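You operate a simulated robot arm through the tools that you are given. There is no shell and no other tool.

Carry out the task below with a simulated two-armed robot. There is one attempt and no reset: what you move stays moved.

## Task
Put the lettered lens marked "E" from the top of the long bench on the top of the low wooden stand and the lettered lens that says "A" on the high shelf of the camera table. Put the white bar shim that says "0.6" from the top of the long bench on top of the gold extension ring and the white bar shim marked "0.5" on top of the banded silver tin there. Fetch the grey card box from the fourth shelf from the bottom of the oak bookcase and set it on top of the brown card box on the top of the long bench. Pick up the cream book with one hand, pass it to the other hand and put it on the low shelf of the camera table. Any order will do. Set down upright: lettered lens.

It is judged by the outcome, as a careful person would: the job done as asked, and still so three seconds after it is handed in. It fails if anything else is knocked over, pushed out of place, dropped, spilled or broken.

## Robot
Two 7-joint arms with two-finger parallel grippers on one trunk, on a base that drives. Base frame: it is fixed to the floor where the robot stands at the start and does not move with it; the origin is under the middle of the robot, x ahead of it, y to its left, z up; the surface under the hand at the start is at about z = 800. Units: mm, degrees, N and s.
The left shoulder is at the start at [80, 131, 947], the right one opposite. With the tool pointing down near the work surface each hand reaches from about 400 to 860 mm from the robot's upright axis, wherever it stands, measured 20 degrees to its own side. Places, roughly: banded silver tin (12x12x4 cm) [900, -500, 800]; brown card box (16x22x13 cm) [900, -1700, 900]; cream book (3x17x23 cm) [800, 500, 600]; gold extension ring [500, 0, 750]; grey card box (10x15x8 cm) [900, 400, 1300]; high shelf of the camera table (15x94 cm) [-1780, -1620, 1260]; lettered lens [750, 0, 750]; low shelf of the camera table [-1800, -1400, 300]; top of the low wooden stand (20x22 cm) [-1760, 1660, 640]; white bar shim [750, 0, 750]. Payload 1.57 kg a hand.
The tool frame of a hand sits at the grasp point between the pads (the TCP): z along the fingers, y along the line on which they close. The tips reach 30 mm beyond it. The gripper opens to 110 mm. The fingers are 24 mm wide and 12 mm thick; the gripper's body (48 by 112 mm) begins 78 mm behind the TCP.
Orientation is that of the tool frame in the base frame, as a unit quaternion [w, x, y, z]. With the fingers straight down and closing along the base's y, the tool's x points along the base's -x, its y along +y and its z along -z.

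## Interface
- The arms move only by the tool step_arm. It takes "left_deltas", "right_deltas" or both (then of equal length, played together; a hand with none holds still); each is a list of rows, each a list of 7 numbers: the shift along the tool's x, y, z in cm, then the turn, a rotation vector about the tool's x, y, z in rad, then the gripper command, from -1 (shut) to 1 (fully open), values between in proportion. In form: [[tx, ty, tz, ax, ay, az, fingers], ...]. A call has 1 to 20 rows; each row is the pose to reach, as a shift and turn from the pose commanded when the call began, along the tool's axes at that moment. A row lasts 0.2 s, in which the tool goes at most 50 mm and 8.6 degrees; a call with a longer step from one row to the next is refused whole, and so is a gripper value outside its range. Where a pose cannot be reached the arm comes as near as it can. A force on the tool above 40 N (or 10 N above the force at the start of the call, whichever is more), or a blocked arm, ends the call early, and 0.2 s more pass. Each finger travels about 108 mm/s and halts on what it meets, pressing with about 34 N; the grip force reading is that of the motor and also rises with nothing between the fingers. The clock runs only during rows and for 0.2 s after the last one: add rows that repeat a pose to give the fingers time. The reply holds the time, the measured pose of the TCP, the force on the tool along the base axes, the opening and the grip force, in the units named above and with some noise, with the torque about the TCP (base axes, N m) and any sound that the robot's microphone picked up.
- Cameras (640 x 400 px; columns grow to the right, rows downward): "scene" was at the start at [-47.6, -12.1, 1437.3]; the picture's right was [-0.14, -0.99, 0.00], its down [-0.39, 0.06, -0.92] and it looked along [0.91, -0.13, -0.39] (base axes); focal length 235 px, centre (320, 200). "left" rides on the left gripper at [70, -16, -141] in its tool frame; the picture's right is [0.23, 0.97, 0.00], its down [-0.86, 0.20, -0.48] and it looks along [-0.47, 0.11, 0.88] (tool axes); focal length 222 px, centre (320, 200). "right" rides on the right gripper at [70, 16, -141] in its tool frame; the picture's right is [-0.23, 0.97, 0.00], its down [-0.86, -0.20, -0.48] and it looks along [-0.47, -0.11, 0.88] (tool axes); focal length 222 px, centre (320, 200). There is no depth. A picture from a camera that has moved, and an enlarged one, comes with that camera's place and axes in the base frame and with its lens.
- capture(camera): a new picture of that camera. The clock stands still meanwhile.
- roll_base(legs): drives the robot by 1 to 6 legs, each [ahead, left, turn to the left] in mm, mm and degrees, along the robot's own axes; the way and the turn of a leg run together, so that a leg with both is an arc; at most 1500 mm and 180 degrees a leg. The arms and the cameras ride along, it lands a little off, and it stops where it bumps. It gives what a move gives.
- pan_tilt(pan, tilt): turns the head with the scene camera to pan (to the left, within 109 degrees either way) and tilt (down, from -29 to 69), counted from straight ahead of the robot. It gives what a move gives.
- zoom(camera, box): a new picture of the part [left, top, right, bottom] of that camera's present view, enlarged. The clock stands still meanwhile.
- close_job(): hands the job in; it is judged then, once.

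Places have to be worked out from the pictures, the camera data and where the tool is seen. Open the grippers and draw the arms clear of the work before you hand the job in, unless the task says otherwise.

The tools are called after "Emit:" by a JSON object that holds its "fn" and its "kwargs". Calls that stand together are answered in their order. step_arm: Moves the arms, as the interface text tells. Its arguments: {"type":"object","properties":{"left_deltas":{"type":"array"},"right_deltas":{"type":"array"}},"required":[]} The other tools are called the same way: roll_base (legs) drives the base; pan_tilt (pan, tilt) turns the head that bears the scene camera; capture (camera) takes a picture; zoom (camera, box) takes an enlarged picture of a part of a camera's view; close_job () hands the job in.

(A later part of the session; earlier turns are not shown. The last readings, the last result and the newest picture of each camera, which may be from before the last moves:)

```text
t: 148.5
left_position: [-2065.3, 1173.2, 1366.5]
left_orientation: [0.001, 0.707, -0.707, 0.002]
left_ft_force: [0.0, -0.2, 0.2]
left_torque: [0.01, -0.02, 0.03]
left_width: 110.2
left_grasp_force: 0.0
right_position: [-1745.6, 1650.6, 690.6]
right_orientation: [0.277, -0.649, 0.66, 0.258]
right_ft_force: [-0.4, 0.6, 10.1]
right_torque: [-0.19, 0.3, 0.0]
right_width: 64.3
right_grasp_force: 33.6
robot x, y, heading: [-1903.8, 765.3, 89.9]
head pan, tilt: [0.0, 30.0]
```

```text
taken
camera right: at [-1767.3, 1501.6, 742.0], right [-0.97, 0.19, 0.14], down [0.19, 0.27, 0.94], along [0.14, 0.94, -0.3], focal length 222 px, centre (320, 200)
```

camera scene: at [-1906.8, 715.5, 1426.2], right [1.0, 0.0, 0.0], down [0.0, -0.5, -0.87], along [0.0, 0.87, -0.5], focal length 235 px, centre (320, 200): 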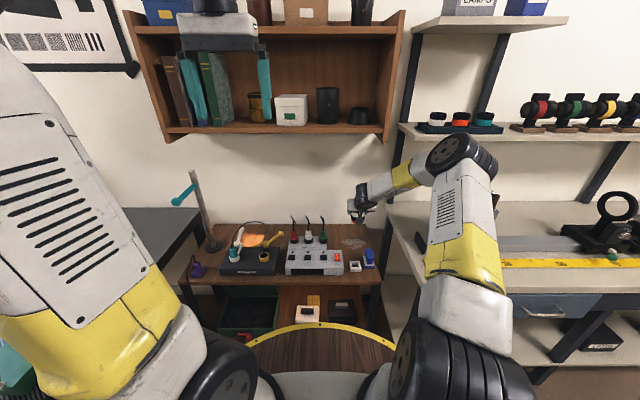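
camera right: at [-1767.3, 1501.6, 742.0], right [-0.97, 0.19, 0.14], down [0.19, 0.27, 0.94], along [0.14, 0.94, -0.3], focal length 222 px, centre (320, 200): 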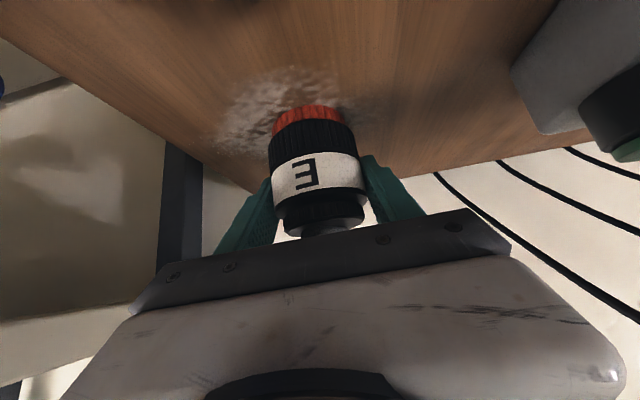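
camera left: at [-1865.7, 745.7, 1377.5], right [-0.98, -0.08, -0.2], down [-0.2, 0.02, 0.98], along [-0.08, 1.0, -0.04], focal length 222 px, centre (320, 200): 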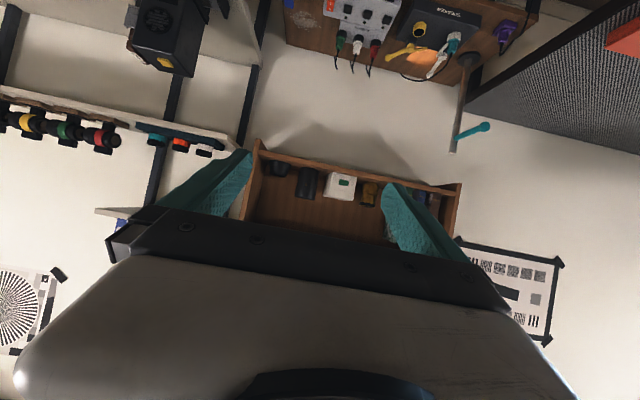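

Contact. Open and retreat back-up along the tool axis.

Emit:
{"fn": "step_arm", "kwargs": {"right_deltas": [[0, 0, 0, 0, 0, 0, 0.3], [0, 0, 0, 0, 0, 0, 0.6], [0, 0, 0, 0, 0, 0, 0.8], [0, 0, 0, 0, 0, 0, 0.9], [0, 0, -1, 0, 0, 0, 0.9], [0, 0, -4, 0, 0, 0, 0.9], [0, 0, -8, 0, 0, 0, 1], [0, 0, -12, 0, 0, 0, 1], [0, 0, -16, 0, 0, 0, 1]]}}

Emit:
{"fn": "capture", "kwargs": {"camera": "right"}}

Emit:
{"fn": "zoom", "kwargs": {"camera": "scene", "box": [270, 180, 480, 310]}}

```text
t: 150.5
left_position: [-2066.1, 1174.2, 1366.9]
left_orientation: [0.001, 0.708, -0.706, 0.001]
left_ft_force: [0.9, 0.6, -0.1]
left_torque: [-0.06, 0.0, 0.01]
left_width: 110.0
left_grasp_force: 0.0
right_position: [-1751.3, 1536.4, 803.2]
right_orientation: [0.276, -0.65, 0.66, 0.257]
right_ft_force: [-0.8, 0.4, 1.3]
right_torque: [-0.01, 0.01, -0.01]
right_width: 109.9
right_grasp_force: 0.1
robot x, y, heading: [-1906.9, 763.3, 89.6]
head pan, tilt: [0.0, 30.0]
```

```text
taken
camera right: at [-1773.2, 1388.2, 854.8], right [-0.97, 0.19, 0.14], down [0.19, 0.27, 0.94], along [0.14, 0.94, -0.3], focal length 222 px, centre (320, 200)
```

right: 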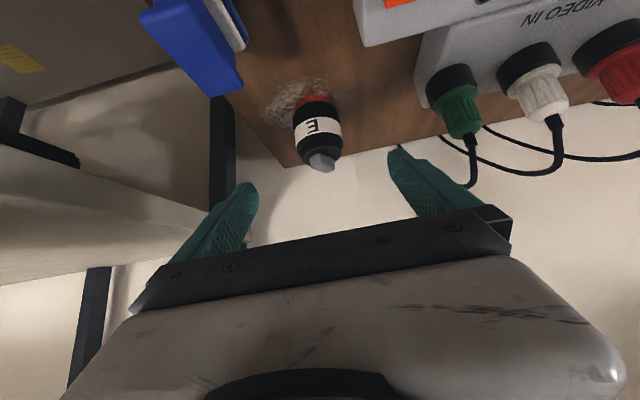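

```text
3.05 times, centred on (375, 245) of scene
camera zoom: at [-1906.9, 716.1, 1426.2], right [1.0, 0.0, 0.0], down [0.0, -0.5, -0.87], along [0.0, 0.87, -0.5], focal length 715 px, centre (152, 63)
```

zoom: 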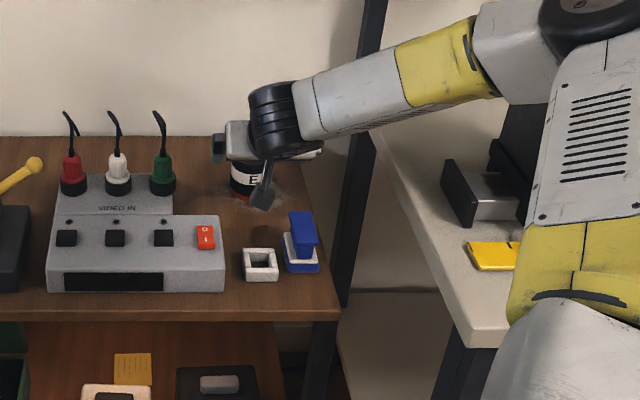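

Lens E stands on the wooden stand. I raise the right hand, back away, and drive toward the bookcase (facing +x).

Emit:
{"fn": "step_arm", "kwargs": {"right_deltas": [[-1.4, -0.6, -3.9, 0, 0, 0, 1], [-2.8, -1.2, -7.8, 0, 0, 0, 1], [-4.2, -1.8, -11.6, 0, 0, 0, 1], [-5.6, -2.5, -15.4, 0, 0, 0, 1], [-7, -3.1, -19.3, 0, 0, 0, 1], [-8.4, -3.7, -23.1, 0, 0, 0, 1], [-9.8, -4.3, -27, 0, 0, 0, 1], [-11.2, -4.9, -30.8, 0, 0, 0, 1]]}}

Emit:
{"fn": "roll_base", "kwargs": {"legs": [[-500, 0, 0], [0, 0, -90]]}}

Emit:
{"fn": "pan_tilt", "kwargs": {"pan": 0, "tilt": 20}}

Emit:
{"fn": "capture", "kwargs": {"camera": "scene"}}

```text
t: 152.3
left_position: [-2065.6, 1172.8, 1367.0]
left_orientation: [0.001, 0.708, -0.707, 0.001]
left_ft_force: [0.6, 0.4, 0.9]
left_torque: [-0.01, 0.02, 0.01]
left_width: 110.0
left_grasp_force: 0.1
right_position: [-1711.7, 1401.8, 1102.1]
right_orientation: [0.277, -0.649, 0.66, 0.257]
right_ft_force: [0.6, -0.1, 0.6]
right_torque: [0.0, 0.02, 0.02]
right_width: 110.0
right_grasp_force: 0.1
robot x, y, heading: [-1907.5, 763.6, 89.6]
head pan, tilt: [0.0, 30.0]
```

```text
t: 159.0
left_position: [-1500.6, 429.2, 1365.3]
left_orientation: [-0.001, -0.008, 1.0, -0.001]
left_ft_force: [0.9, -0.3, -0.1]
left_torque: [-0.03, 0.0, 0.0]
left_width: 109.9
left_grasp_force: 0.1
right_position: [-1268.3, 76.6, 1103.0]
right_orientation: [0.377, 0.002, 0.926, -0.011]
right_ft_force: [-0.3, 0.4, 0.1]
right_torque: [-0.01, 0.01, 0.01]
right_width: 110.0
right_grasp_force: 0.0
robot x, y, heading: [-1906.8, 261.5, 0.5]
head pan, tilt: [0.0, 30.0]
```

```text
t: 159.7
left_position: [-1500.7, 427.8, 1366.9]
left_orientation: [-0.002, -0.006, 1.0, -0.001]
left_ft_force: [0.9, 0.7, 0.8]
left_torque: [0.01, 0.05, -0.03]
left_width: 109.9
left_grasp_force: 0.0
right_position: [-1268.9, 78.2, 1103.9]
right_orientation: [0.376, 0.002, 0.926, -0.012]
right_ft_force: [-0.4, 0.1, -0.6]
right_torque: [-0.02, 0.02, -0.03]
right_width: 110.0
right_grasp_force: 0.0
robot x, y, heading: [-1906.1, 263.2, 0.7]
head pan, tilt: [0.0, 20.0]
```

```text
taken
camera scene: at [-1954.7, 266.1, 1442.2], right [0.01, -1.0, 0.0], down [-0.34, 0.0, -0.94], along [0.94, 0.01, -0.34], focal length 235 px, centre (320, 200)
```

scene: 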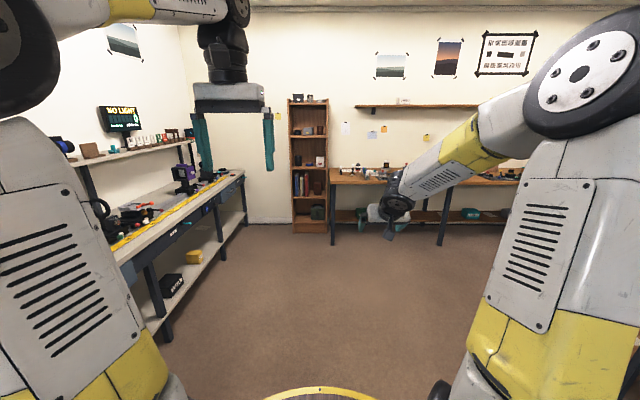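

Path is clear. Drive ahead 1450 mm then left to line up with the bookcase.

Emit:
{"fn": "roll_base", "kwargs": {"legs": [[1450, 0, -0.7], [0, 170, 0]]}}

Emit:
{"fn": "capture", "kwargs": {"camera": "scene"}}

Emit:
{"fn": "zoom", "kwargs": {"camera": "scene", "box": [230, 60, 430, 340]}}

```text
t: 168.0
left_position: [-52.8, 592.9, 1368.0]
left_orientation: [-0.001, 0.004, 1.0, 0.0]
left_ft_force: [0.4, -0.9, 0.2]
left_torque: [0.04, -0.01, 0.03]
left_width: 110.0
left_grasp_force: 0.1
right_position: [172.6, 236.5, 1103.6]
right_orientation: [0.376, 0.012, 0.926, -0.016]
right_ft_force: [-0.6, 0.2, -0.1]
right_torque: [0.03, -0.01, 0.05]
right_width: 110.3
right_grasp_force: 0.1
robot x, y, heading: [-461.3, 436.9, -0.2]
head pan, tilt: [0.0, 20.0]
```

```text
taken
camera scene: at [-509.5, 438.7, 1442.3], right [-0.01, -1.0, 0.0], down [-0.34, 0.0, -0.94], along [0.94, -0.01, -0.34], focal length 235 px, centre (320, 200)
```

scene: 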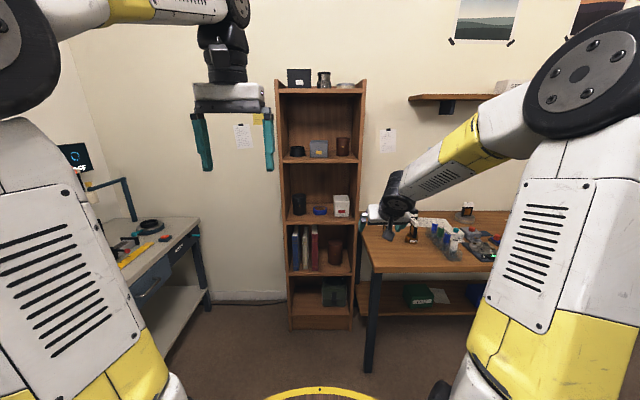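

```text
1.43 times, centred on (330, 200) of scene
camera zoom: at [-509.5, 438.7, 1442.3], right [-0.01, -1.0, 0.0], down [-0.34, 0.0, -0.94], along [0.94, -0.01, -0.34], focal length 335 px, centre (306, 200)
```

zoom: 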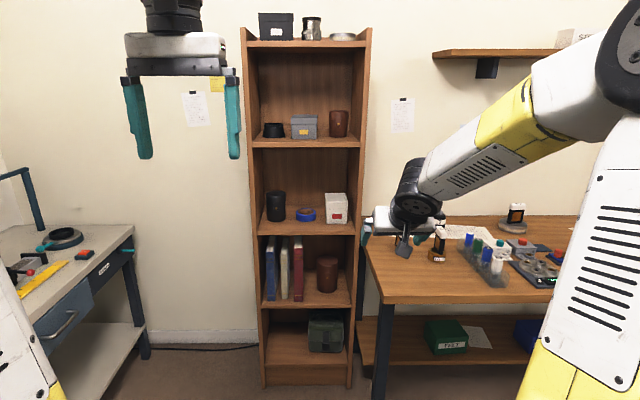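

Grey box confirmed on the 4th shelf, book on the 2nd. I fold the right hand to its neutral high pose and drive closer for a detailed view.

Emit:
{"fn": "step_arm", "kwargs": {"right_deltas": [[-0.2, 0, -4.2, 0, 0.1, 0, 1], [-0.4, 0, -8.4, 0, 0.2, 0, 1], [-0.6, 0, -12.6, 0, 0.3, 0, 1], [-0.7, 0, -16.8, 0, 0.4, 0, 1], [-0.9, 0, -21, 0, 0.5, 0, 1], [-1.1, 0, -25.2, 0, 0.6, 0, 1], [-1.3, 0, -29.4, 0, 0.7, 0, 1], [-1.4, 0, -33.5, 0, 0.78, 0, 1]]}}

Emit:
{"fn": "roll_base", "kwargs": {"legs": [[400, -110, 0]]}}

Emit:
{"fn": "pan_tilt", "kwargs": {"pan": 8, "tilt": 15}}

Emit:
{"fn": "capture", "kwargs": {"camera": "scene"}}

Emit:
{"fn": "pan_tilt", "kwargs": {"pan": 8, "tilt": 40}}

Emit:
{"fn": "capture", "kwargs": {"camera": "scene"}}

```text
t: 169.8
left_position: [-53.1, 592.3, 1366.3]
left_orientation: [-0.001, 0.004, 1.0, 0.001]
left_ft_force: [-0.5, 0.2, 0.5]
left_torque: [0.02, 0.01, -0.02]
left_width: 110.2
left_grasp_force: 0.0
right_position: [-52.7, 250.6, 1352.6]
right_orientation: [-0.003, 0.016, 1.0, -0.01]
right_ft_force: [0.2, -0.3, -0.1]
right_torque: [0.0, -0.01, 0.0]
right_width: 110.0
right_grasp_force: 0.1
robot x, y, heading: [-461.0, 439.4, -0.5]
head pan, tilt: [0.0, 20.0]
```

```text
t: 172.3
left_position: [348.9, 475.9, 1367.0]
left_orientation: [-0.001, 0.005, 1.0, -0.001]
left_ft_force: [0.5, 0.7, 0.3]
left_torque: [0.02, -0.03, -0.01]
left_width: 110.0
left_grasp_force: 0.1
right_position: [347.4, 133.5, 1351.9]
right_orientation: [-0.003, 0.018, 1.0, -0.009]
right_ft_force: [-0.1, -0.3, -0.3]
right_torque: [0.0, 0.0, -0.05]
right_width: 110.0
right_grasp_force: 0.0
robot x, y, heading: [-62.4, 323.5, -0.7]
head pan, tilt: [0.0, 20.0]
```

```text
t: 173.0
left_position: [347.6, 476.0, 1366.9]
left_orientation: [-0.001, 0.006, 1.0, 0.001]
left_ft_force: [-0.1, 0.6, 0.3]
left_torque: [0.0, 0.01, 0.0]
left_width: 110.1
left_grasp_force: 0.1
right_position: [347.2, 133.0, 1350.7]
right_orientation: [-0.003, 0.018, 1.0, -0.01]
right_ft_force: [-0.3, 0.3, 0.5]
right_torque: [-0.02, 0.0, -0.02]
right_width: 109.9
right_grasp_force: 0.1
robot x, y, heading: [-61.9, 321.6, -0.6]
head pan, tilt: [8.0, 15.0]
```

```text
taken
camera scene: at [-109.7, 337.0, 1450.4], right [0.13, -0.99, 0.0], down [-0.26, -0.03, -0.97], along [0.96, 0.12, -0.26], focal length 235 px, centre (320, 200)
```

scene: 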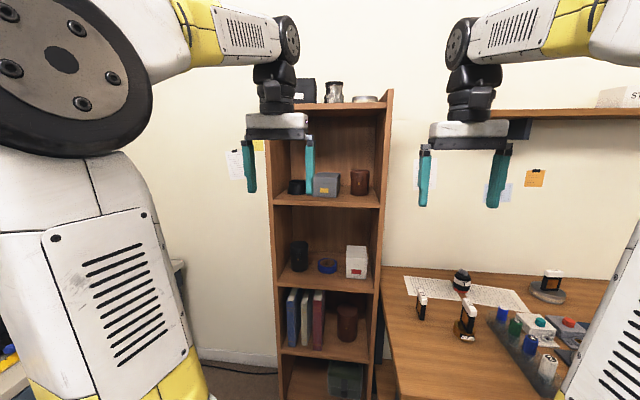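

```text
t: 173.9
left_position: [348.1, 476.5, 1367.6]
left_orientation: [-0.001, 0.005, 1.0, 0.001]
left_ft_force: [-0.8, 0.1, 0.4]
left_torque: [-0.01, -0.01, 0.0]
left_width: 109.8
left_grasp_force: 0.1
right_position: [347.3, 133.4, 1350.8]
right_orientation: [-0.003, 0.018, 1.0, -0.009]
right_ft_force: [-0.3, 0.0, -1.0]
right_torque: [-0.01, 0.01, 0.0]
right_width: 110.0
right_grasp_force: 0.1
robot x, y, heading: [-64.4, 320.7, -0.6]
head pan, tilt: [8.0, 40.0]
```

```text
taken
camera scene: at [-118.0, 336.0, 1410.9], right [0.13, -0.99, 0.0], down [-0.64, -0.08, -0.77], along [0.76, 0.1, -0.64], focal length 235 px, centre (320, 200)
```

scene: 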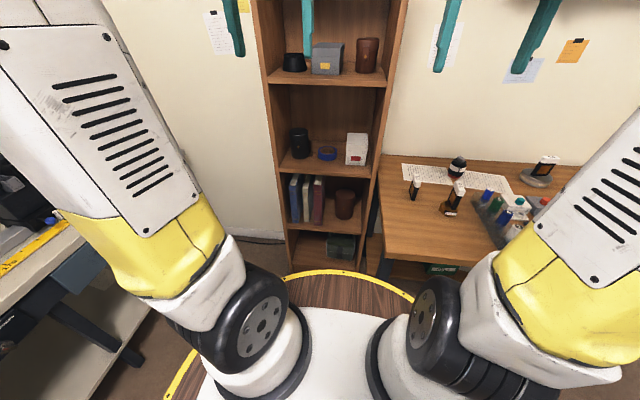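

Zoom on the box and the books.

Emit:
{"fn": "zoom", "kwargs": {"camera": "scene", "box": [260, 20, 400, 100]}}

Emit:
{"fn": "zoom", "kwargs": {"camera": "scene", "box": [270, 150, 390, 250]}}

Emit:
{"fn": "capture", "kwargs": {"camera": "left"}}

```text
4.57 times, centred on (330, 60) of scene
camera zoom: at [-118.0, 336.0, 1410.9], right [0.13, -0.99, 0.0], down [-0.64, -0.08, -0.77], along [0.76, 0.1, -0.64], focal length 1073 px, centre (274, 840)
```

zoom: 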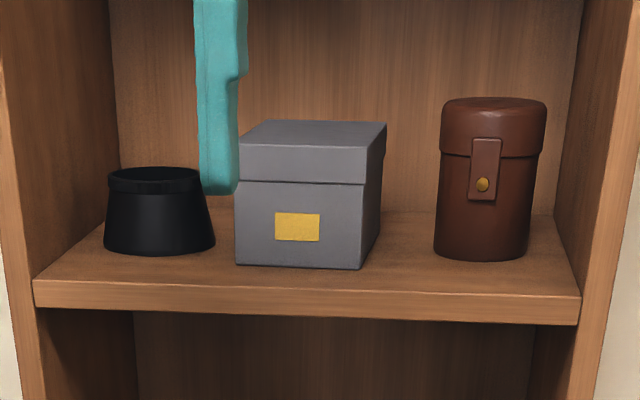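

```text
4.00 times, centred on (330, 200) of scene
camera zoom: at [-118.0, 336.0, 1410.9], right [0.13, -0.99, 0.0], down [-0.64, -0.08, -0.77], along [0.76, 0.1, -0.64], focal length 939 px, centre (280, 200)
```

zoom: 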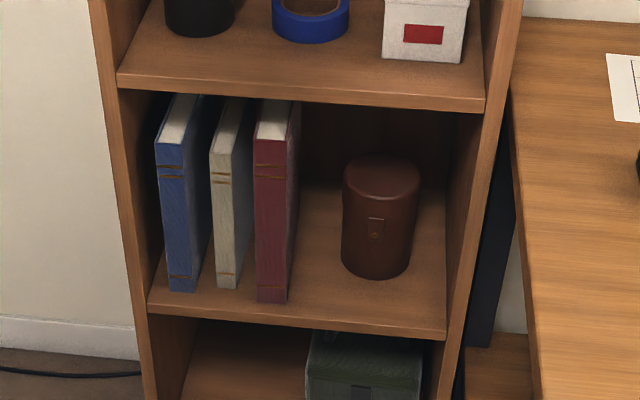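

```text
taken
camera left: at [279.5, 460.3, 1508.2], right [-0.22, 0.98, 0.0], down [0.86, 0.19, 0.48], along [0.47, 0.1, -0.88], focal length 222 px, centre (320, 200)
```

left: 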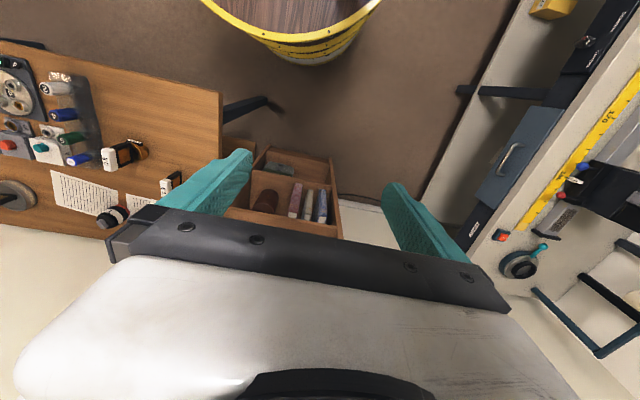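

Measured: shelf 4 z≈1212; grey box front ≈x 825, y 389…489 (100 mm wide, depth along x, yaw ≈−2.5°); shelf front edge ≈773. I extend the left hand and tilt it 60° (as for lens A) in free space first.

Emit:
{"fn": "step_arm", "kwargs": {"left_deltas": [[-4, -0.5, 0, 0, 0, 0, 1], [-8, -1, 0, 0, 0, 0, 1], [-12, -1.5, 0, 0, 0, 0, 1], [-16, -2, 0, 0, -0.1, 0, 1], [-19, -2.5, 0.5, 0, -0.22, 0, 1], [-21, -3, 1, 0, -0.35, 0, 1], [-22.5, -3.3, 1.5, 0, -0.48, 0, 1], [-23.5, -3.6, 2, 0, -0.61, 0, 1], [-24.5, -3.8, 3, 0, -0.75, 0, 1], [-25.5, -4, 4, 0, -0.9, 0, 1], [-26, -4, 4, 0, -1.047, 0, 1]]}}

Emit:
{"fn": "capture", "kwargs": {"camera": "left"}}

Emit:
{"fn": "capture", "kwargs": {"camera": "scene"}}

```text
t: 176.3
left_position: [608.0, 433.8, 1326.4]
left_orientation: [0.5, 0.005, 0.866, -0.003]
left_ft_force: [0.8, -0.9, -0.2]
left_torque: [0.02, 0.01, -0.02]
left_width: 109.9
left_grasp_force: 0.1
right_position: [346.3, 133.3, 1351.0]
right_orientation: [-0.003, 0.018, 1.0, -0.01]
right_ft_force: [0.8, 0.2, -0.5]
right_torque: [-0.02, 0.03, -0.01]
right_width: 109.9
right_grasp_force: 0.1
robot x, y, heading: [-64.6, 325.7, -1.0]
head pan, tilt: [8.0, 40.0]
```

```text
taken
camera left: at [451.1, 418.2, 1336.7], right [-0.1, 0.97, -0.2], down [0.02, 0.2, 0.98], along [0.99, 0.1, -0.04], focal length 222 px, centre (320, 200)
```

left: 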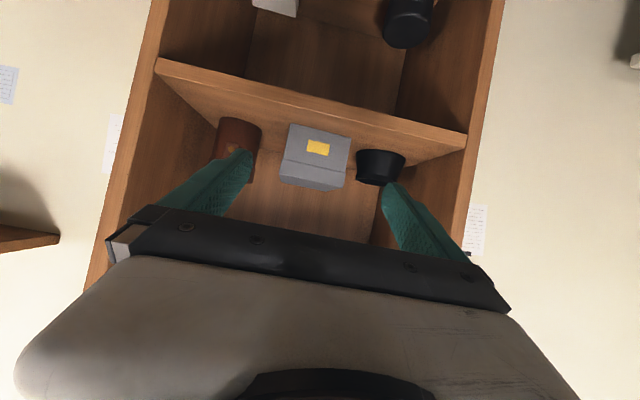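

```text
taken
camera scene: at [-117.8, 335.9, 1410.9], right [0.13, -0.99, 0.0], down [-0.64, -0.08, -0.77], along [0.76, 0.1, -0.64], focal length 235 px, centre (320, 200)
```

scene: 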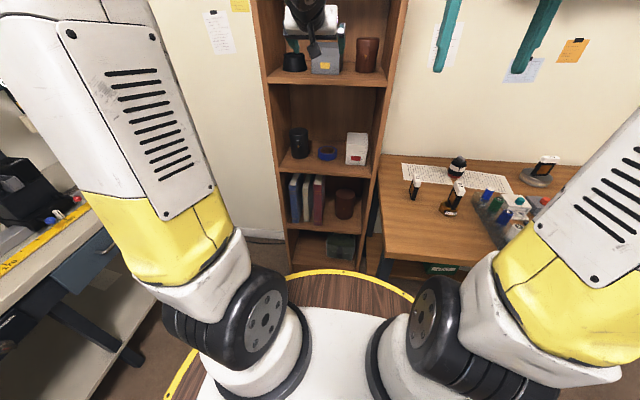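

Good posture; the left camera sees the box. Zoom for triangulation.

Emit:
{"fn": "zoom", "kwargs": {"camera": "left", "box": [200, 90, 440, 210]}}

```text
2.67 times, centred on (320, 150) of left
camera zoom: at [451.1, 418.2, 1336.7], right [-0.1, 0.97, -0.2], down [0.02, 0.2, 0.98], along [0.99, 0.1, -0.04], focal length 592 px, centre (320, 333)
```

zoom: 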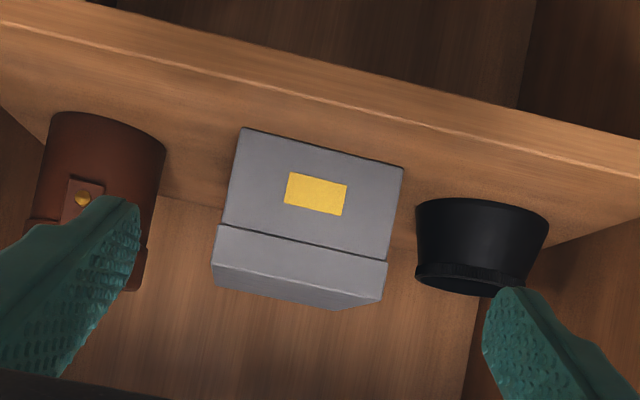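

Left-camera fit: shelf z≈1217, box front at x≈803, y≈383…483, lid slightly overhanging. I steepen the tilt to ~75° so the fingers grip below the lid, match yaw, then drive forward 140 mm.

Emit:
{"fn": "step_arm", "kwargs": {"left_deltas": [[0, 0, 0, 0.01, -0.13, 0.003, 1], [0, 0, 0, 0.025, -0.262, 0.007, 1], [0, 0, 0, 0.025, -0.262, 0.007, 1]]}}

Emit:
{"fn": "roll_base", "kwargs": {"legs": [[140, 0, 0]]}}

Emit:
{"fn": "capture", "kwargs": {"camera": "left"}}

Emit:
{"fn": "zoom", "kwargs": {"camera": "left", "box": [200, 60, 440, 220]}}

Emit:
{"fn": "capture", "kwargs": {"camera": "scene"}}

```text
t: 177.1
left_position: [606.0, 432.6, 1326.7]
left_orientation: [0.608, 0.014, 0.794, -0.013]
left_ft_force: [-0.3, 0.4, 0.1]
left_torque: [0.0, -0.03, 0.02]
left_width: 110.1
left_grasp_force: 0.0
left hand out of reach, approached as far as the arm can: row 2
right_position: [346.7, 133.2, 1351.2]
right_orientation: [-0.003, 0.018, 1.0, -0.009]
right_ft_force: [0.0, 0.5, -0.3]
right_torque: [0.0, -0.01, 0.0]
right_width: 109.9
right_grasp_force: 0.1
robot x, y, heading: [-61.5, 321.8, -0.5]
head pan, tilt: [8.0, 40.0]
```

```text
t: 178.5
left_position: [746.9, 430.9, 1325.6]
left_orientation: [0.608, 0.014, 0.794, -0.012]
left_ft_force: [-0.2, 0.1, -0.6]
left_torque: [0.0, -0.02, 0.01]
left_width: 110.0
left_grasp_force: 0.1
right_position: [486.7, 131.8, 1351.0]
right_orientation: [-0.003, 0.018, 1.0, -0.009]
right_ft_force: [-0.3, 0.0, 0.8]
right_torque: [-0.02, -0.06, 0.01]
right_width: 109.9
right_grasp_force: 0.1
robot x, y, heading: [76.8, 318.1, -0.7]
head pan, tilt: [8.0, 40.0]
```

```text
taken
camera left: at [594.0, 420.5, 1296.0], right [-0.02, 0.97, -0.22], down [-0.23, 0.21, 0.95], along [0.97, 0.07, 0.22], focal length 222 px, centre (320, 200)
```

left: 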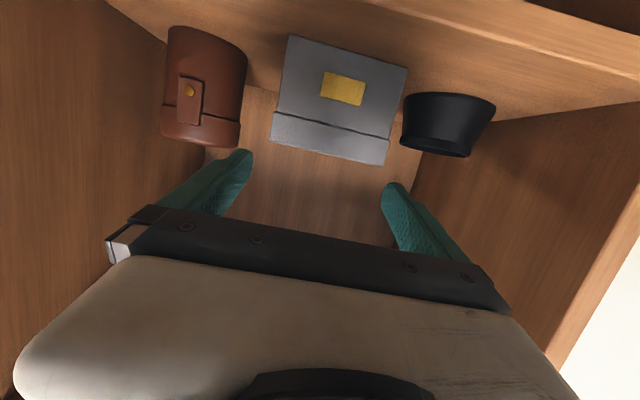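

```text
2.50 times, centred on (320, 140) of left
camera zoom: at [594.0, 420.5, 1296.0], right [-0.02, 0.97, -0.22], down [-0.23, 0.21, 0.95], along [0.97, 0.07, 0.22], focal length 555 px, centre (320, 350)
```

zoom: 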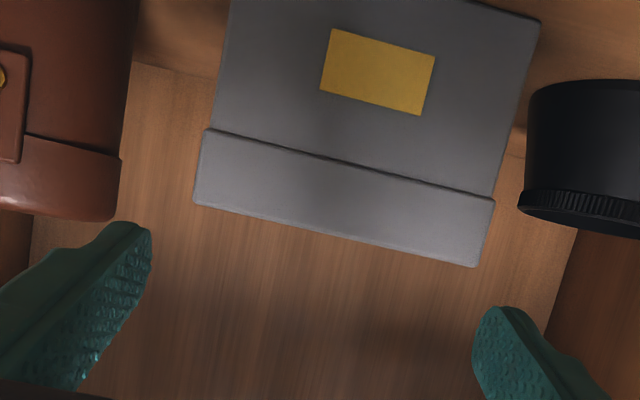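

```text
taken
camera scene: at [22.2, 334.2, 1410.8], right [0.13, -0.99, 0.0], down [-0.64, -0.08, -0.77], along [0.76, 0.1, -0.64], focal length 235 px, centre (320, 200)
```

scene: 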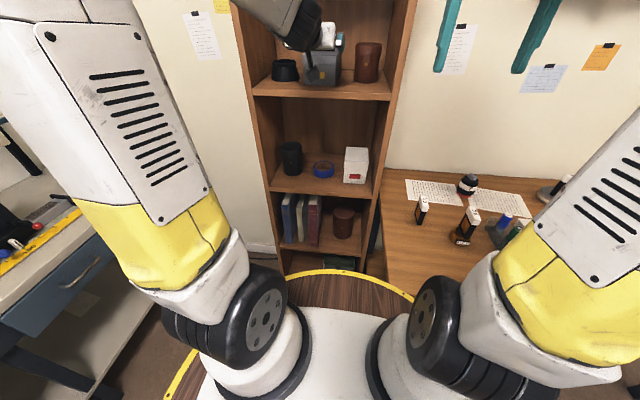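

Refit: box front x≈798, centre y≈432.6, lid 103 mm wide from z≈1276 up. Lower the hand in front of the box to z≈1243 and look.

Emit:
{"fn": "step_arm", "kwargs": {"left_deltas": [[2.7, 0, 0.7, 0, 0, 0, 1], [5.4, 0, 1.4, 0, 0, 0, 1], [8.0, 0.1, 2.17, 0, 0, 0, 1], [8.0, 0.1, 2.17, 0, 0, 0, 1]]}}

Emit:
{"fn": "capture", "kwargs": {"camera": "left"}}

Emit:
{"fn": "zoom", "kwargs": {"camera": "scene", "box": [230, 0, 430, 120]}}

```text
t: 179.5
left_position: [748.6, 432.5, 1243.4]
left_orientation: [0.607, 0.013, 0.794, -0.012]
left_ft_force: [-0.3, 0.7, 0.3]
left_torque: [-0.01, -0.01, 0.02]
left_width: 109.7
left_grasp_force: 0.1
right_position: [488.1, 132.1, 1350.7]
right_orientation: [-0.003, 0.019, 1.0, -0.009]
right_ft_force: [0.1, -0.9, 0.0]
right_torque: [0.0, -0.01, 0.03]
right_width: 110.0
right_grasp_force: 0.0
robot x, y, heading: [75.7, 320.7, -0.7]
head pan, tilt: [8.0, 40.0]
```

```text
taken
camera left: at [594.7, 421.5, 1212.1], right [-0.02, 0.97, -0.22], down [-0.23, 0.21, 0.95], along [0.97, 0.07, 0.22], focal length 222 px, centre (320, 200)
```

left: 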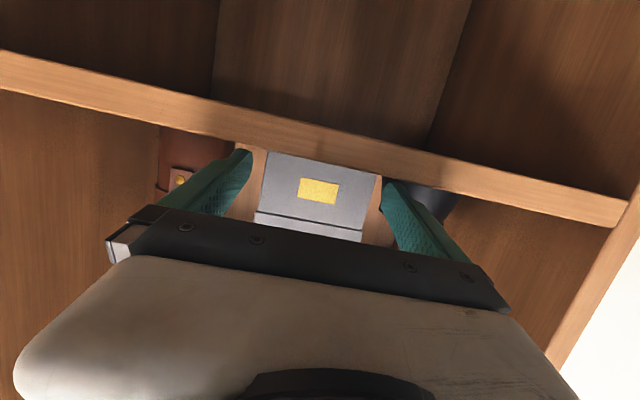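

```text
3.20 times, centred on (330, 60) of scene
camera zoom: at [22.4, 334.2, 1410.9], right [0.13, -0.99, 0.0], down [-0.64, -0.08, -0.77], along [0.76, 0.1, -0.64], focal length 751 px, centre (288, 648)
```

zoom: 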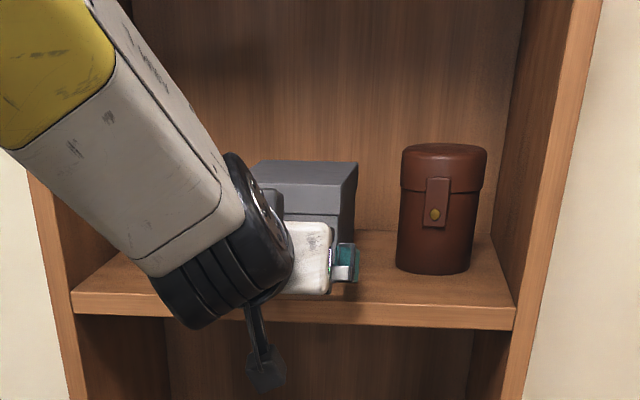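

Zoom on the finger/box gap to verify lateral alignment before insertion.

Emit:
{"fn": "zoom", "kwargs": {"camera": "left", "box": [230, 130, 410, 250]}}

```text
3.33 times, centred on (320, 190) of left
camera zoom: at [594.7, 421.5, 1212.1], right [-0.02, 0.97, -0.22], down [-0.23, 0.21, 0.95], along [0.97, 0.07, 0.22], focal length 740 px, centre (320, 233)
```

zoom: 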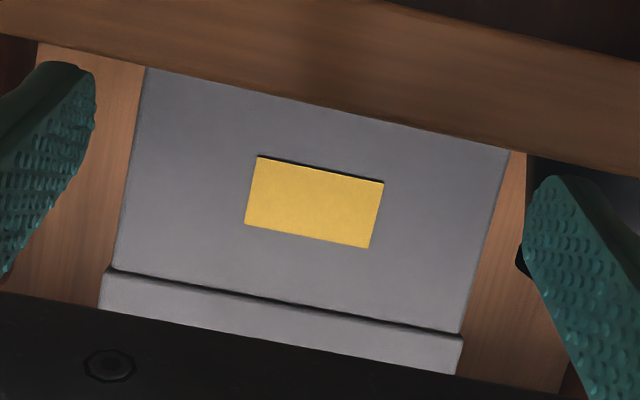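

Box centre at y≈432.6 confirmed. Advance 100 mm straight in.

Emit:
{"fn": "step_arm", "kwargs": {"left_deltas": [[-0.65, 0.1, 2.41, 0, 0, 0, 1], [-1.3, 0.14, 4.82, 0, 0, 0, 1], [-1.96, 0.19, 7.24, 0, 0, 0, 1], [-2.61, 0.24, 9.65, 0, 0, 0, 1]]}}

Emit:
{"fn": "capture", "kwargs": {"camera": "left"}}

Emit:
{"fn": "zoom", "kwargs": {"camera": "scene", "box": [230, 0, 430, 120]}}

```text
t: 180.5
left_position: [847.8, 431.9, 1242.4]
left_orientation: [0.609, 0.014, 0.793, -0.012]
left_ft_force: [-1.1, -0.3, 0.7]
left_torque: [-0.01, 0.02, 0.04]
left_width: 110.1
left_grasp_force: 0.0
right_position: [487.4, 131.1, 1351.2]
right_orientation: [-0.003, 0.018, 1.0, -0.009]
right_ft_force: [0.2, 0.7, 1.1]
right_torque: [-0.03, 0.01, 0.0]
right_width: 110.0
right_grasp_force: 0.0
robot x, y, heading: [79.6, 318.0, -0.8]
head pan, tilt: [8.0, 40.0]
```

```text
taken
camera left: at [694.4, 420.5, 1212.9], right [-0.02, 0.97, -0.22], down [-0.23, 0.21, 0.95], along [0.97, 0.07, 0.22], focal length 222 px, centre (320, 200)
```

left: 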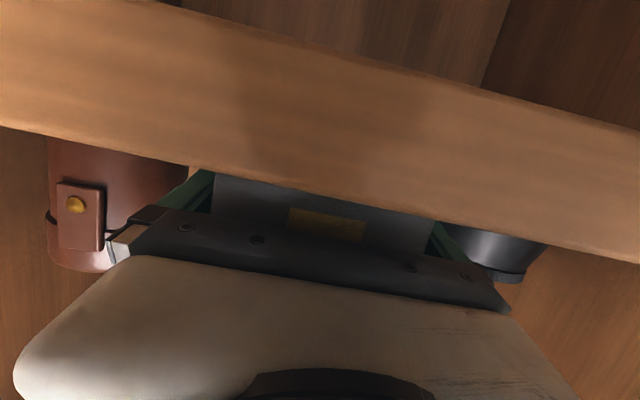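

```text
3.20 times, centred on (330, 60) of scene
camera zoom: at [22.2, 334.2, 1410.8], right [0.13, -0.99, 0.0], down [-0.64, -0.08, -0.77], along [0.76, 0.1, -0.64], focal length 751 px, centre (288, 648)
```

zoom: 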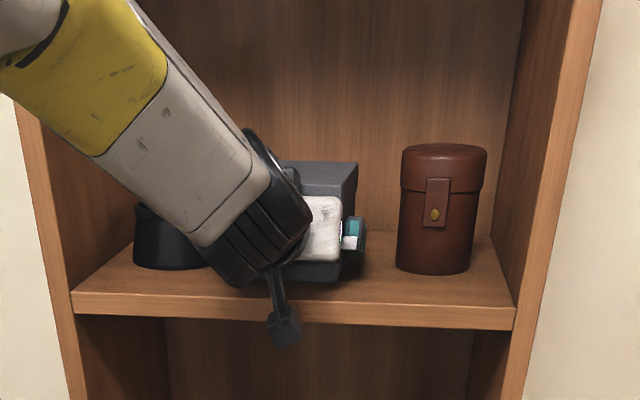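

Inserted with no contact force. Close the gripper.

Emit:
{"fn": "step_arm", "kwargs": {"left_deltas": [[0, 0, 0, 0, 0, 0, 0.9], [0, 0, 0, 0, 0, 0, 0.8], [0, 0, 0, 0, 0, 0, 0.6], [0, 0, 0, 0, 0, 0, -0.2], [0, 0, 0, 0, 0, 0, -1]]}}

Emit:
{"fn": "step_arm", "kwargs": {"left_deltas": [[-1, 0, -0.3, 0, 0, 0, -1], [-2, 0, -0.55, 0, 0, 0, -1], [-3, 0, -0.8, 0, 0, 0, -1]]}}

Emit:
{"fn": "zoom", "kwargs": {"camera": "scene", "box": [230, 0, 430, 120]}}

Emit:
{"fn": "capture", "kwargs": {"camera": "left"}}

```text
t: 181.7
left_position: [848.1, 431.1, 1242.1]
left_orientation: [0.608, 0.013, 0.794, -0.012]
left_ft_force: [1.7, -1.3, 2.0]
left_torque: [0.07, 0.04, -0.06]
left_width: 99.8
left_grasp_force: 34.4
right_position: [486.8, 132.0, 1352.2]
right_orientation: [-0.003, 0.018, 1.0, -0.009]
right_ft_force: [0.3, 0.3, 0.0]
right_torque: [0.04, -0.02, -0.03]
right_width: 110.0
right_grasp_force: 0.0
robot x, y, heading: [75.3, 320.0, -0.4]
head pan, tilt: [8.0, 40.0]
```

```text
t: 182.5
left_position: [848.9, 431.0, 1274.6]
left_orientation: [0.608, 0.013, 0.794, -0.012]
left_ft_force: [-0.5, 0.6, -3.6]
left_torque: [-0.03, 0.02, 0.0]
left_width: 99.9
left_grasp_force: 34.4
right_position: [487.9, 131.6, 1351.2]
right_orientation: [-0.003, 0.018, 1.0, -0.01]
right_ft_force: [1.0, 0.8, 0.5]
right_torque: [-0.01, -0.01, -0.02]
right_width: 110.1
right_grasp_force: 0.0
robot x, y, heading: [77.5, 319.7, -0.7]
head pan, tilt: [8.0, 40.0]
```

```text
3.20 times, centred on (330, 60) of scene
camera zoom: at [22.6, 334.3, 1410.9], right [0.13, -0.99, 0.0], down [-0.64, -0.08, -0.77], along [0.76, 0.1, -0.64], focal length 751 px, centre (288, 648)
```

zoom: 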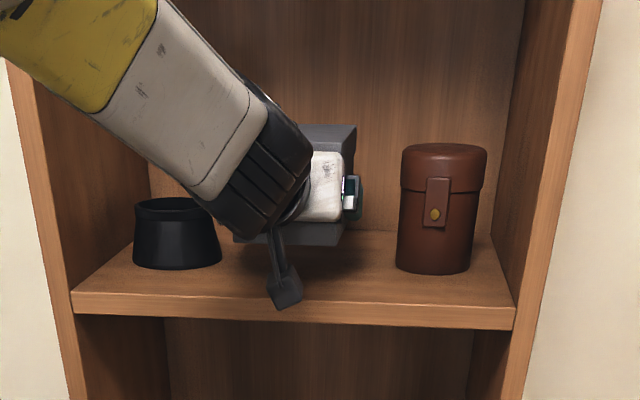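

```text
taken
camera left: at [694.4, 420.5, 1243.8], right [-0.02, 0.97, -0.22], down [-0.23, 0.21, 0.95], along [0.97, 0.07, 0.22], focal length 222 px, centre (320, 200)
```

left: 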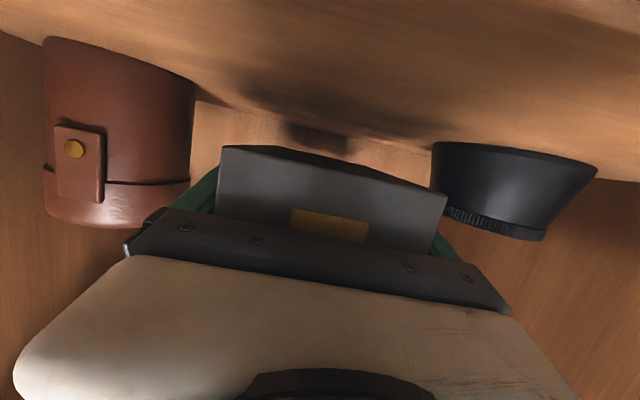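

Box lifted (100 mm grip, ~3.6 N). Raise a bit more and back the base straight out of the bookcase.

Emit:
{"fn": "step_arm", "kwargs": {"left_deltas": [[-1, 0, -0.3, 0, 0, 0, -1], [-2, 0, -0.55, 0, 0, 0, -1]]}}

Emit:
{"fn": "roll_base", "kwargs": {"legs": [[-330, 0, 0]]}}

Emit:
{"fn": "pan_tilt", "kwargs": {"pan": -40, "tilt": 25}}

Emit:
{"fn": "capture", "kwargs": {"camera": "scene"}}

Emit:
{"fn": "capture", "kwargs": {"camera": "left"}}

```text
t: 183.1
left_position: [847.4, 431.4, 1295.1]
left_orientation: [0.608, 0.014, 0.794, -0.012]
left_ft_force: [-0.1, 0.2, -4.0]
left_torque: [0.01, 0.0, -0.03]
left_width: 99.9
left_grasp_force: 33.9
right_position: [486.7, 131.0, 1351.8]
right_orientation: [-0.003, 0.018, 1.0, -0.01]
right_ft_force: [-0.3, -0.8, 0.1]
right_torque: [-0.01, 0.03, -0.04]
right_width: 110.4
right_grasp_force: 0.1
robot x, y, heading: [78.1, 319.1, -0.6]
head pan, tilt: [8.0, 40.0]
```

```text
t: 185.2
left_position: [515.7, 436.4, 1295.5]
left_orientation: [0.608, 0.011, 0.794, -0.01]
left_ft_force: [0.3, 0.6, -2.7]
left_torque: [0.01, 0.02, 0.03]
left_width: 99.9
left_grasp_force: 34.0
right_position: [156.3, 136.9, 1351.6]
right_orientation: [-0.002, 0.017, 1.0, -0.009]
right_ft_force: [0.4, 0.0, 0.9]
right_torque: [0.03, -0.01, 0.0]
right_width: 110.2
right_grasp_force: 0.0
robot x, y, heading: [-255.9, 324.6, -0.5]
head pan, tilt: [8.0, 40.0]
```

```text
t: 186.4
left_position: [516.0, 437.2, 1295.6]
left_orientation: [0.607, 0.011, 0.794, -0.01]
left_ft_force: [-1.3, -0.3, -2.2]
left_torque: [0.02, 0.06, -0.05]
left_width: 99.7
left_grasp_force: 33.8
right_position: [156.5, 136.3, 1351.7]
right_orientation: [-0.003, 0.018, 1.0, -0.01]
right_ft_force: [0.1, 0.7, 0.7]
right_torque: [0.0, 0.0, 0.0]
right_width: 110.3
right_grasp_force: 0.1
robot x, y, heading: [-257.4, 321.5, -0.6]
head pan, tilt: [-40.0, 25.0]
```

```text
taken
camera scene: at [-323.8, 267.3, 1434.2], right [-0.65, -0.76, 0.0], down [-0.32, 0.28, -0.91], along [0.69, -0.59, -0.42], focal length 235 px, centre (320, 200)
```

scene: 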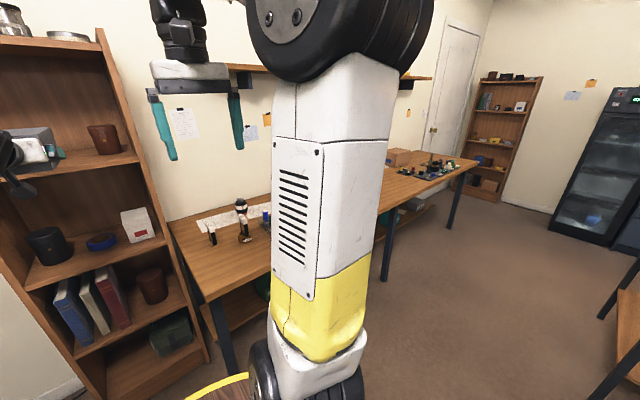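

```text
taken
camera left: at [362.4, 425.4, 1264.3], right [-0.03, 0.97, -0.22], down [-0.23, 0.21, 0.95], along [0.97, 0.08, 0.22], focal length 222 px, centre (320, 200)
```

left: 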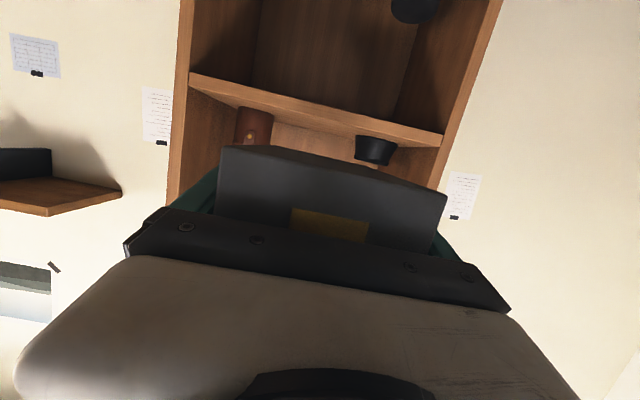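

Box is out and held. Strafe right along the bench toward the brown box.

Emit:
{"fn": "roll_base", "kwargs": {"legs": [[0, -1300, 0.6], [0, -650, 0]]}}

Emit:
{"fn": "pan_tilt", "kwargs": {"pan": 0, "tilt": 30}}

Emit:
{"fn": "capture", "kwargs": {"camera": "scene"}}

Emit:
{"fn": "capture", "kwargs": {"camera": "left"}}

Emit:
{"fn": "capture", "kwargs": {"camera": "right"}}

```text
t: 196.1
left_position: [503.8, -1500.2, 1295.5]
left_orientation: [0.608, 0.009, 0.794, -0.008]
left_ft_force: [-0.3, 0.5, -2.7]
left_torque: [0.01, 0.03, -0.03]
left_width: 99.8
left_grasp_force: 33.7
right_position: [144.8, -1802.6, 1350.9]
right_orientation: [-0.003, 0.015, 1.0, -0.01]
right_ft_force: [1.1, 0.0, 0.5]
right_torque: [0.01, 0.01, 0.0]
right_width: 110.1
right_grasp_force: 0.0
robot x, y, heading: [-267.9, -1621.1, -0.2]
head pan, tilt: [-40.0, 25.0]
```

```text
t: 197.2
left_position: [503.6, -1501.0, 1295.4]
left_orientation: [0.608, 0.009, 0.794, -0.009]
left_ft_force: [0.2, 0.8, -2.1]
left_torque: [-0.03, 0.02, 0.02]
left_width: 100.0
left_grasp_force: 33.7
right_position: [144.5, -1804.2, 1352.4]
right_orientation: [-0.003, 0.014, 1.0, -0.009]
right_ft_force: [0.7, -1.1, 0.4]
right_torque: [-0.01, -0.03, 0.02]
right_width: 110.1
right_grasp_force: 0.0
robot x, y, heading: [-264.2, -1619.8, -0.2]
head pan, tilt: [0.0, 30.0]
```

```text
taken
camera scene: at [-315.9, -1617.3, 1426.2], right [0.0, -1.0, 0.0], down [-0.5, 0.0, -0.87], along [0.87, 0.0, -0.5], focal length 235 px, centre (320, 200)
```

scene: 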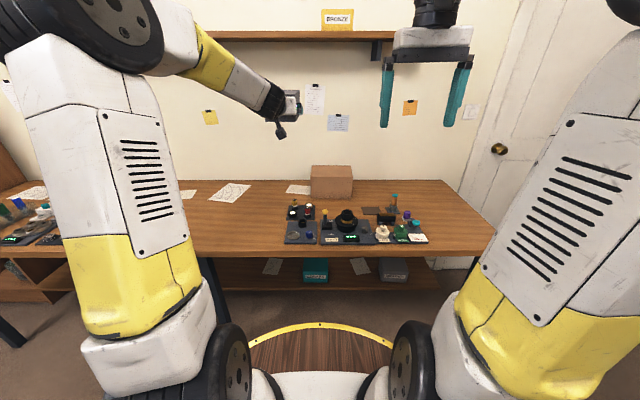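

```text
taken
camera left: at [349.2, -1513.1, 1264.3], right [-0.03, 0.97, -0.22], down [-0.23, 0.21, 0.95], along [0.97, 0.08, 0.22], focal length 222 px, centre (320, 200)
```

left: 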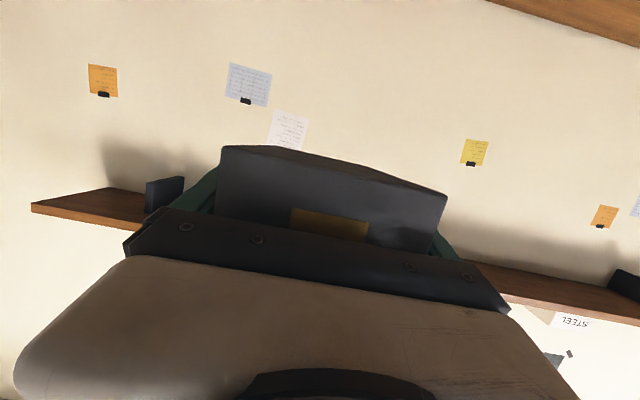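

```text
taken
camera right: at [76.4, -1782.9, 1492.9], right [0.25, 0.97, -0.02], down [0.85, -0.21, 0.48], along [0.46, -0.14, -0.88], focal length 222 px, centre (320, 200)
```

right: 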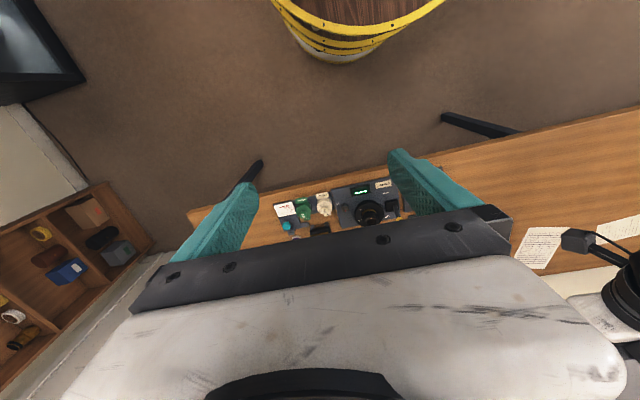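

Brown box visible at the back of the bench. Zoom to measure it.

Emit:
{"fn": "zoom", "kwargs": {"camera": "scene", "box": [260, 140, 440, 260]}}

```text
3.33 times, centred on (350, 200) of scene
camera zoom: at [-315.9, -1617.3, 1426.2], right [0.0, -1.0, 0.0], down [-0.5, 0.0, -0.87], along [0.87, 0.0, -0.5], focal length 782 px, centre (220, 200)
```

zoom: 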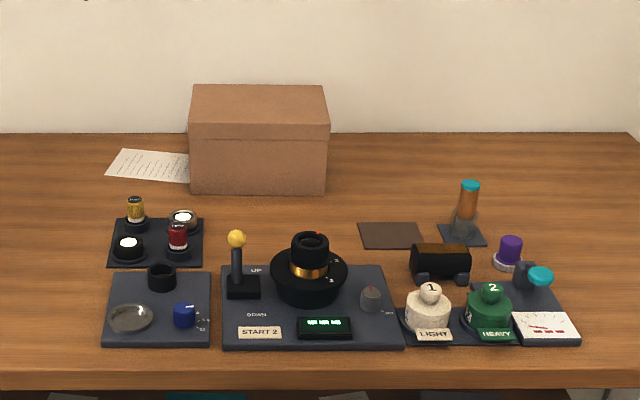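

Brown box: front x≈795, y≈−1572…−1787, top ≈928, centre ≈(873,−1680). Strafe right 172 mm and drive forward 320 mm with the box held high.

Emit:
{"fn": "roll_base", "kwargs": {"legs": [[0, -172, 0.2], [300, 0, 0]]}}

Emit:
{"fn": "capture", "kwargs": {"camera": "scene"}}

Emit:
{"fn": "zoom", "kwargs": {"camera": "scene", "box": [220, 60, 420, 220]}}

Emit:
{"fn": "capture", "kwargs": {"camera": "right"}}

```text
t: 200.3
left_position: [803.3, -1670.2, 1295.2]
left_orientation: [0.608, 0.009, 0.794, -0.009]
left_ft_force: [-0.2, -0.3, -2.7]
left_torque: [0.02, 0.0, -0.01]
left_width: 99.5
left_grasp_force: 33.7
right_position: [446.3, -1974.8, 1351.6]
right_orientation: [-0.003, 0.013, 1.0, -0.01]
right_ft_force: [-1.0, 0.1, 0.5]
right_torque: [0.0, 0.0, 0.02]
right_width: 110.1
right_grasp_force: 0.0
robot x, y, heading: [33.4, -1792.9, -0.0]
head pan, tilt: [0.0, 30.0]
```

```text
taken
camera scene: at [-15.3, -1790.3, 1426.2], right [0.0, -1.0, 0.0], down [-0.5, 0.0, -0.87], along [0.87, 0.0, -0.5], focal length 235 px, centre (320, 200)
```

scene: 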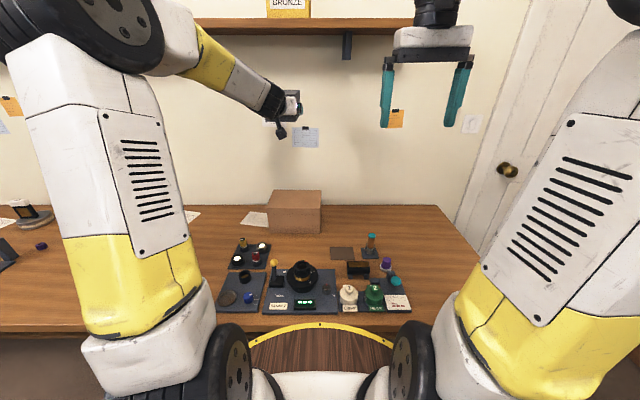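

```text
2.50 times, centred on (320, 140) of scene
camera zoom: at [-15.3, -1790.3, 1426.2], right [0.0, -1.0, 0.0], down [-0.5, 0.0, -0.87], along [0.87, 0.0, -0.5], focal length 587 px, centre (320, 350)
```

zoom: 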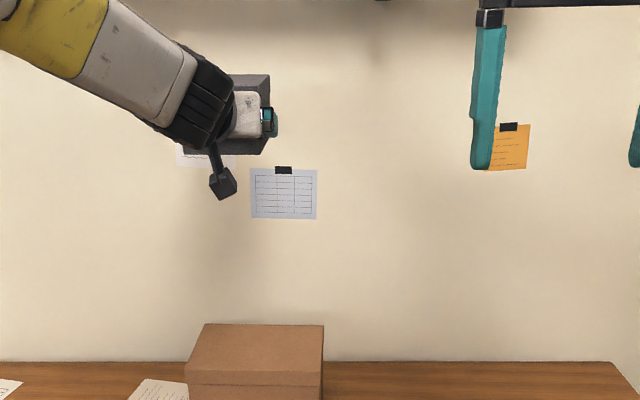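

```text
taken
camera right: at [377.6, -1954.7, 1492.9], right [0.25, 0.97, -0.02], down [0.85, -0.21, 0.48], along [0.46, -0.14, -0.88], focal length 222 px, centre (320, 200)
```

right: 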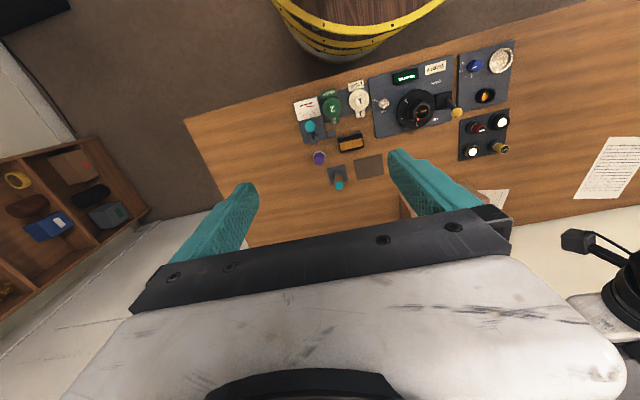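

Re-measure the brown box from here.

Emit:
{"fn": "zoom", "kwargs": {"camera": "scene", "box": [240, 170, 360, 250]}}

```text
5.00 times, centred on (300, 210) of scene
camera zoom: at [-15.3, -1790.3, 1426.2], right [0.0, -1.0, 0.0], down [-0.5, 0.0, -0.87], along [0.87, 0.0, -0.5], focal length 1173 px, centre (420, 150)
```

zoom: 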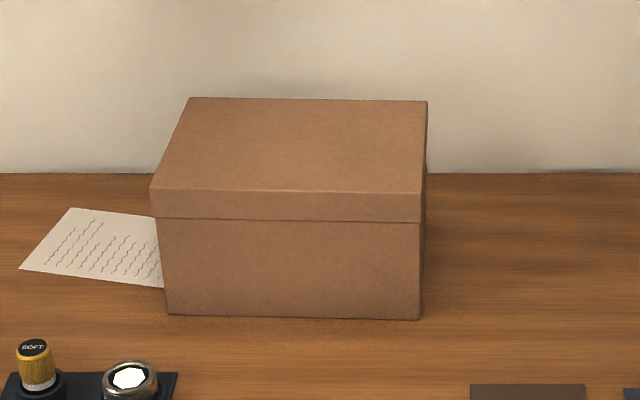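

Brown box top z≈928, centre ≈(862,−1685). Lower the grey box to ~30 mm above it.

Emit:
{"fn": "step_arm", "kwargs": {"left_deltas": [[3.7, -0.2, 1.4, 0, 0, 0, -1], [7.4, -0.4, 2.8, 0, 0, 0, -1], [11, -0.6, 4.2, 0, 0, 0, -1], [14.6, -0.7, 5.6, 0, 0, 0, -1], [18.2, -0.8, 7, 0, 0, 0, -1], [21.8, -1, 8.4, 0, 0, 0, -1], [25.4, -1.1, 9.8, 0, 0, 0, -1], [29.1, -1.2, 11.2, 0, 0, 0, -1], [29.1, -1.2, 11.2, 0, 0, 0, -1]]}}

Emit:
{"fn": "capture", "kwargs": {"camera": "left"}}

Emit:
{"fn": "zoom", "kwargs": {"camera": "scene", "box": [200, 130, 380, 260]}}

```text
t: 202.3
left_position: [832.4, -1683.6, 1015.8]
left_orientation: [0.607, 0.008, 0.795, -0.008]
left_ft_force: [0.4, 0.0, -2.3]
left_torque: [0.03, -0.04, 0.0]
left_width: 99.9
left_grasp_force: 34.2
left hand out of reach, approached as far as the arm can: row 8, 9
right_position: [447.0, -1974.6, 1350.8]
right_orientation: [-0.002, 0.012, 1.0, -0.009]
right_ft_force: [-0.4, 0.4, 0.2]
right_torque: [0.01, -0.01, -0.01]
right_width: 110.0
right_grasp_force: 0.2
robot x, y, heading: [31.8, -1793.9, 0.0]
head pan, tilt: [0.0, 30.0]
```

```text
taken
camera left: at [678.9, -1694.7, 985.6], right [-0.04, 0.97, -0.22], down [-0.23, 0.21, 0.95], along [0.97, 0.09, 0.22], focal length 222 px, centre (320, 200)
```

left: 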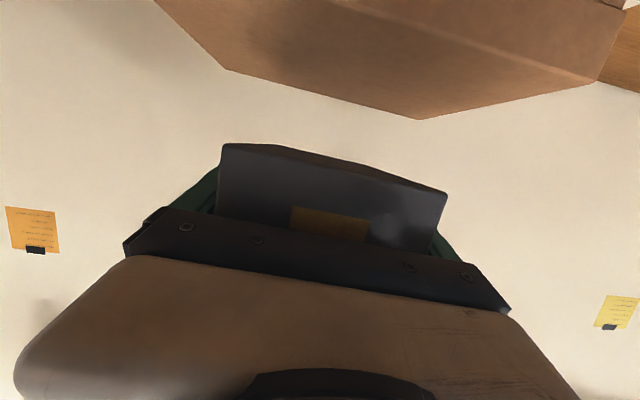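

```text
3.08 times, centred on (290, 195) of scene
camera zoom: at [-15.1, -1790.4, 1426.2], right [0.0, -1.0, 0.0], down [-0.5, 0.0, -0.87], along [0.87, 0.0, -0.5], focal length 722 px, centre (412, 215)
```

zoom: 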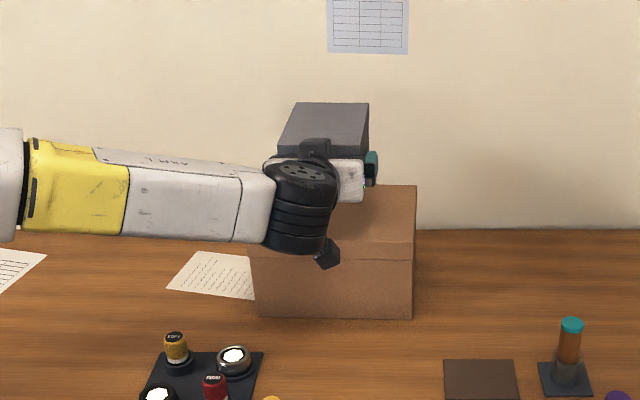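

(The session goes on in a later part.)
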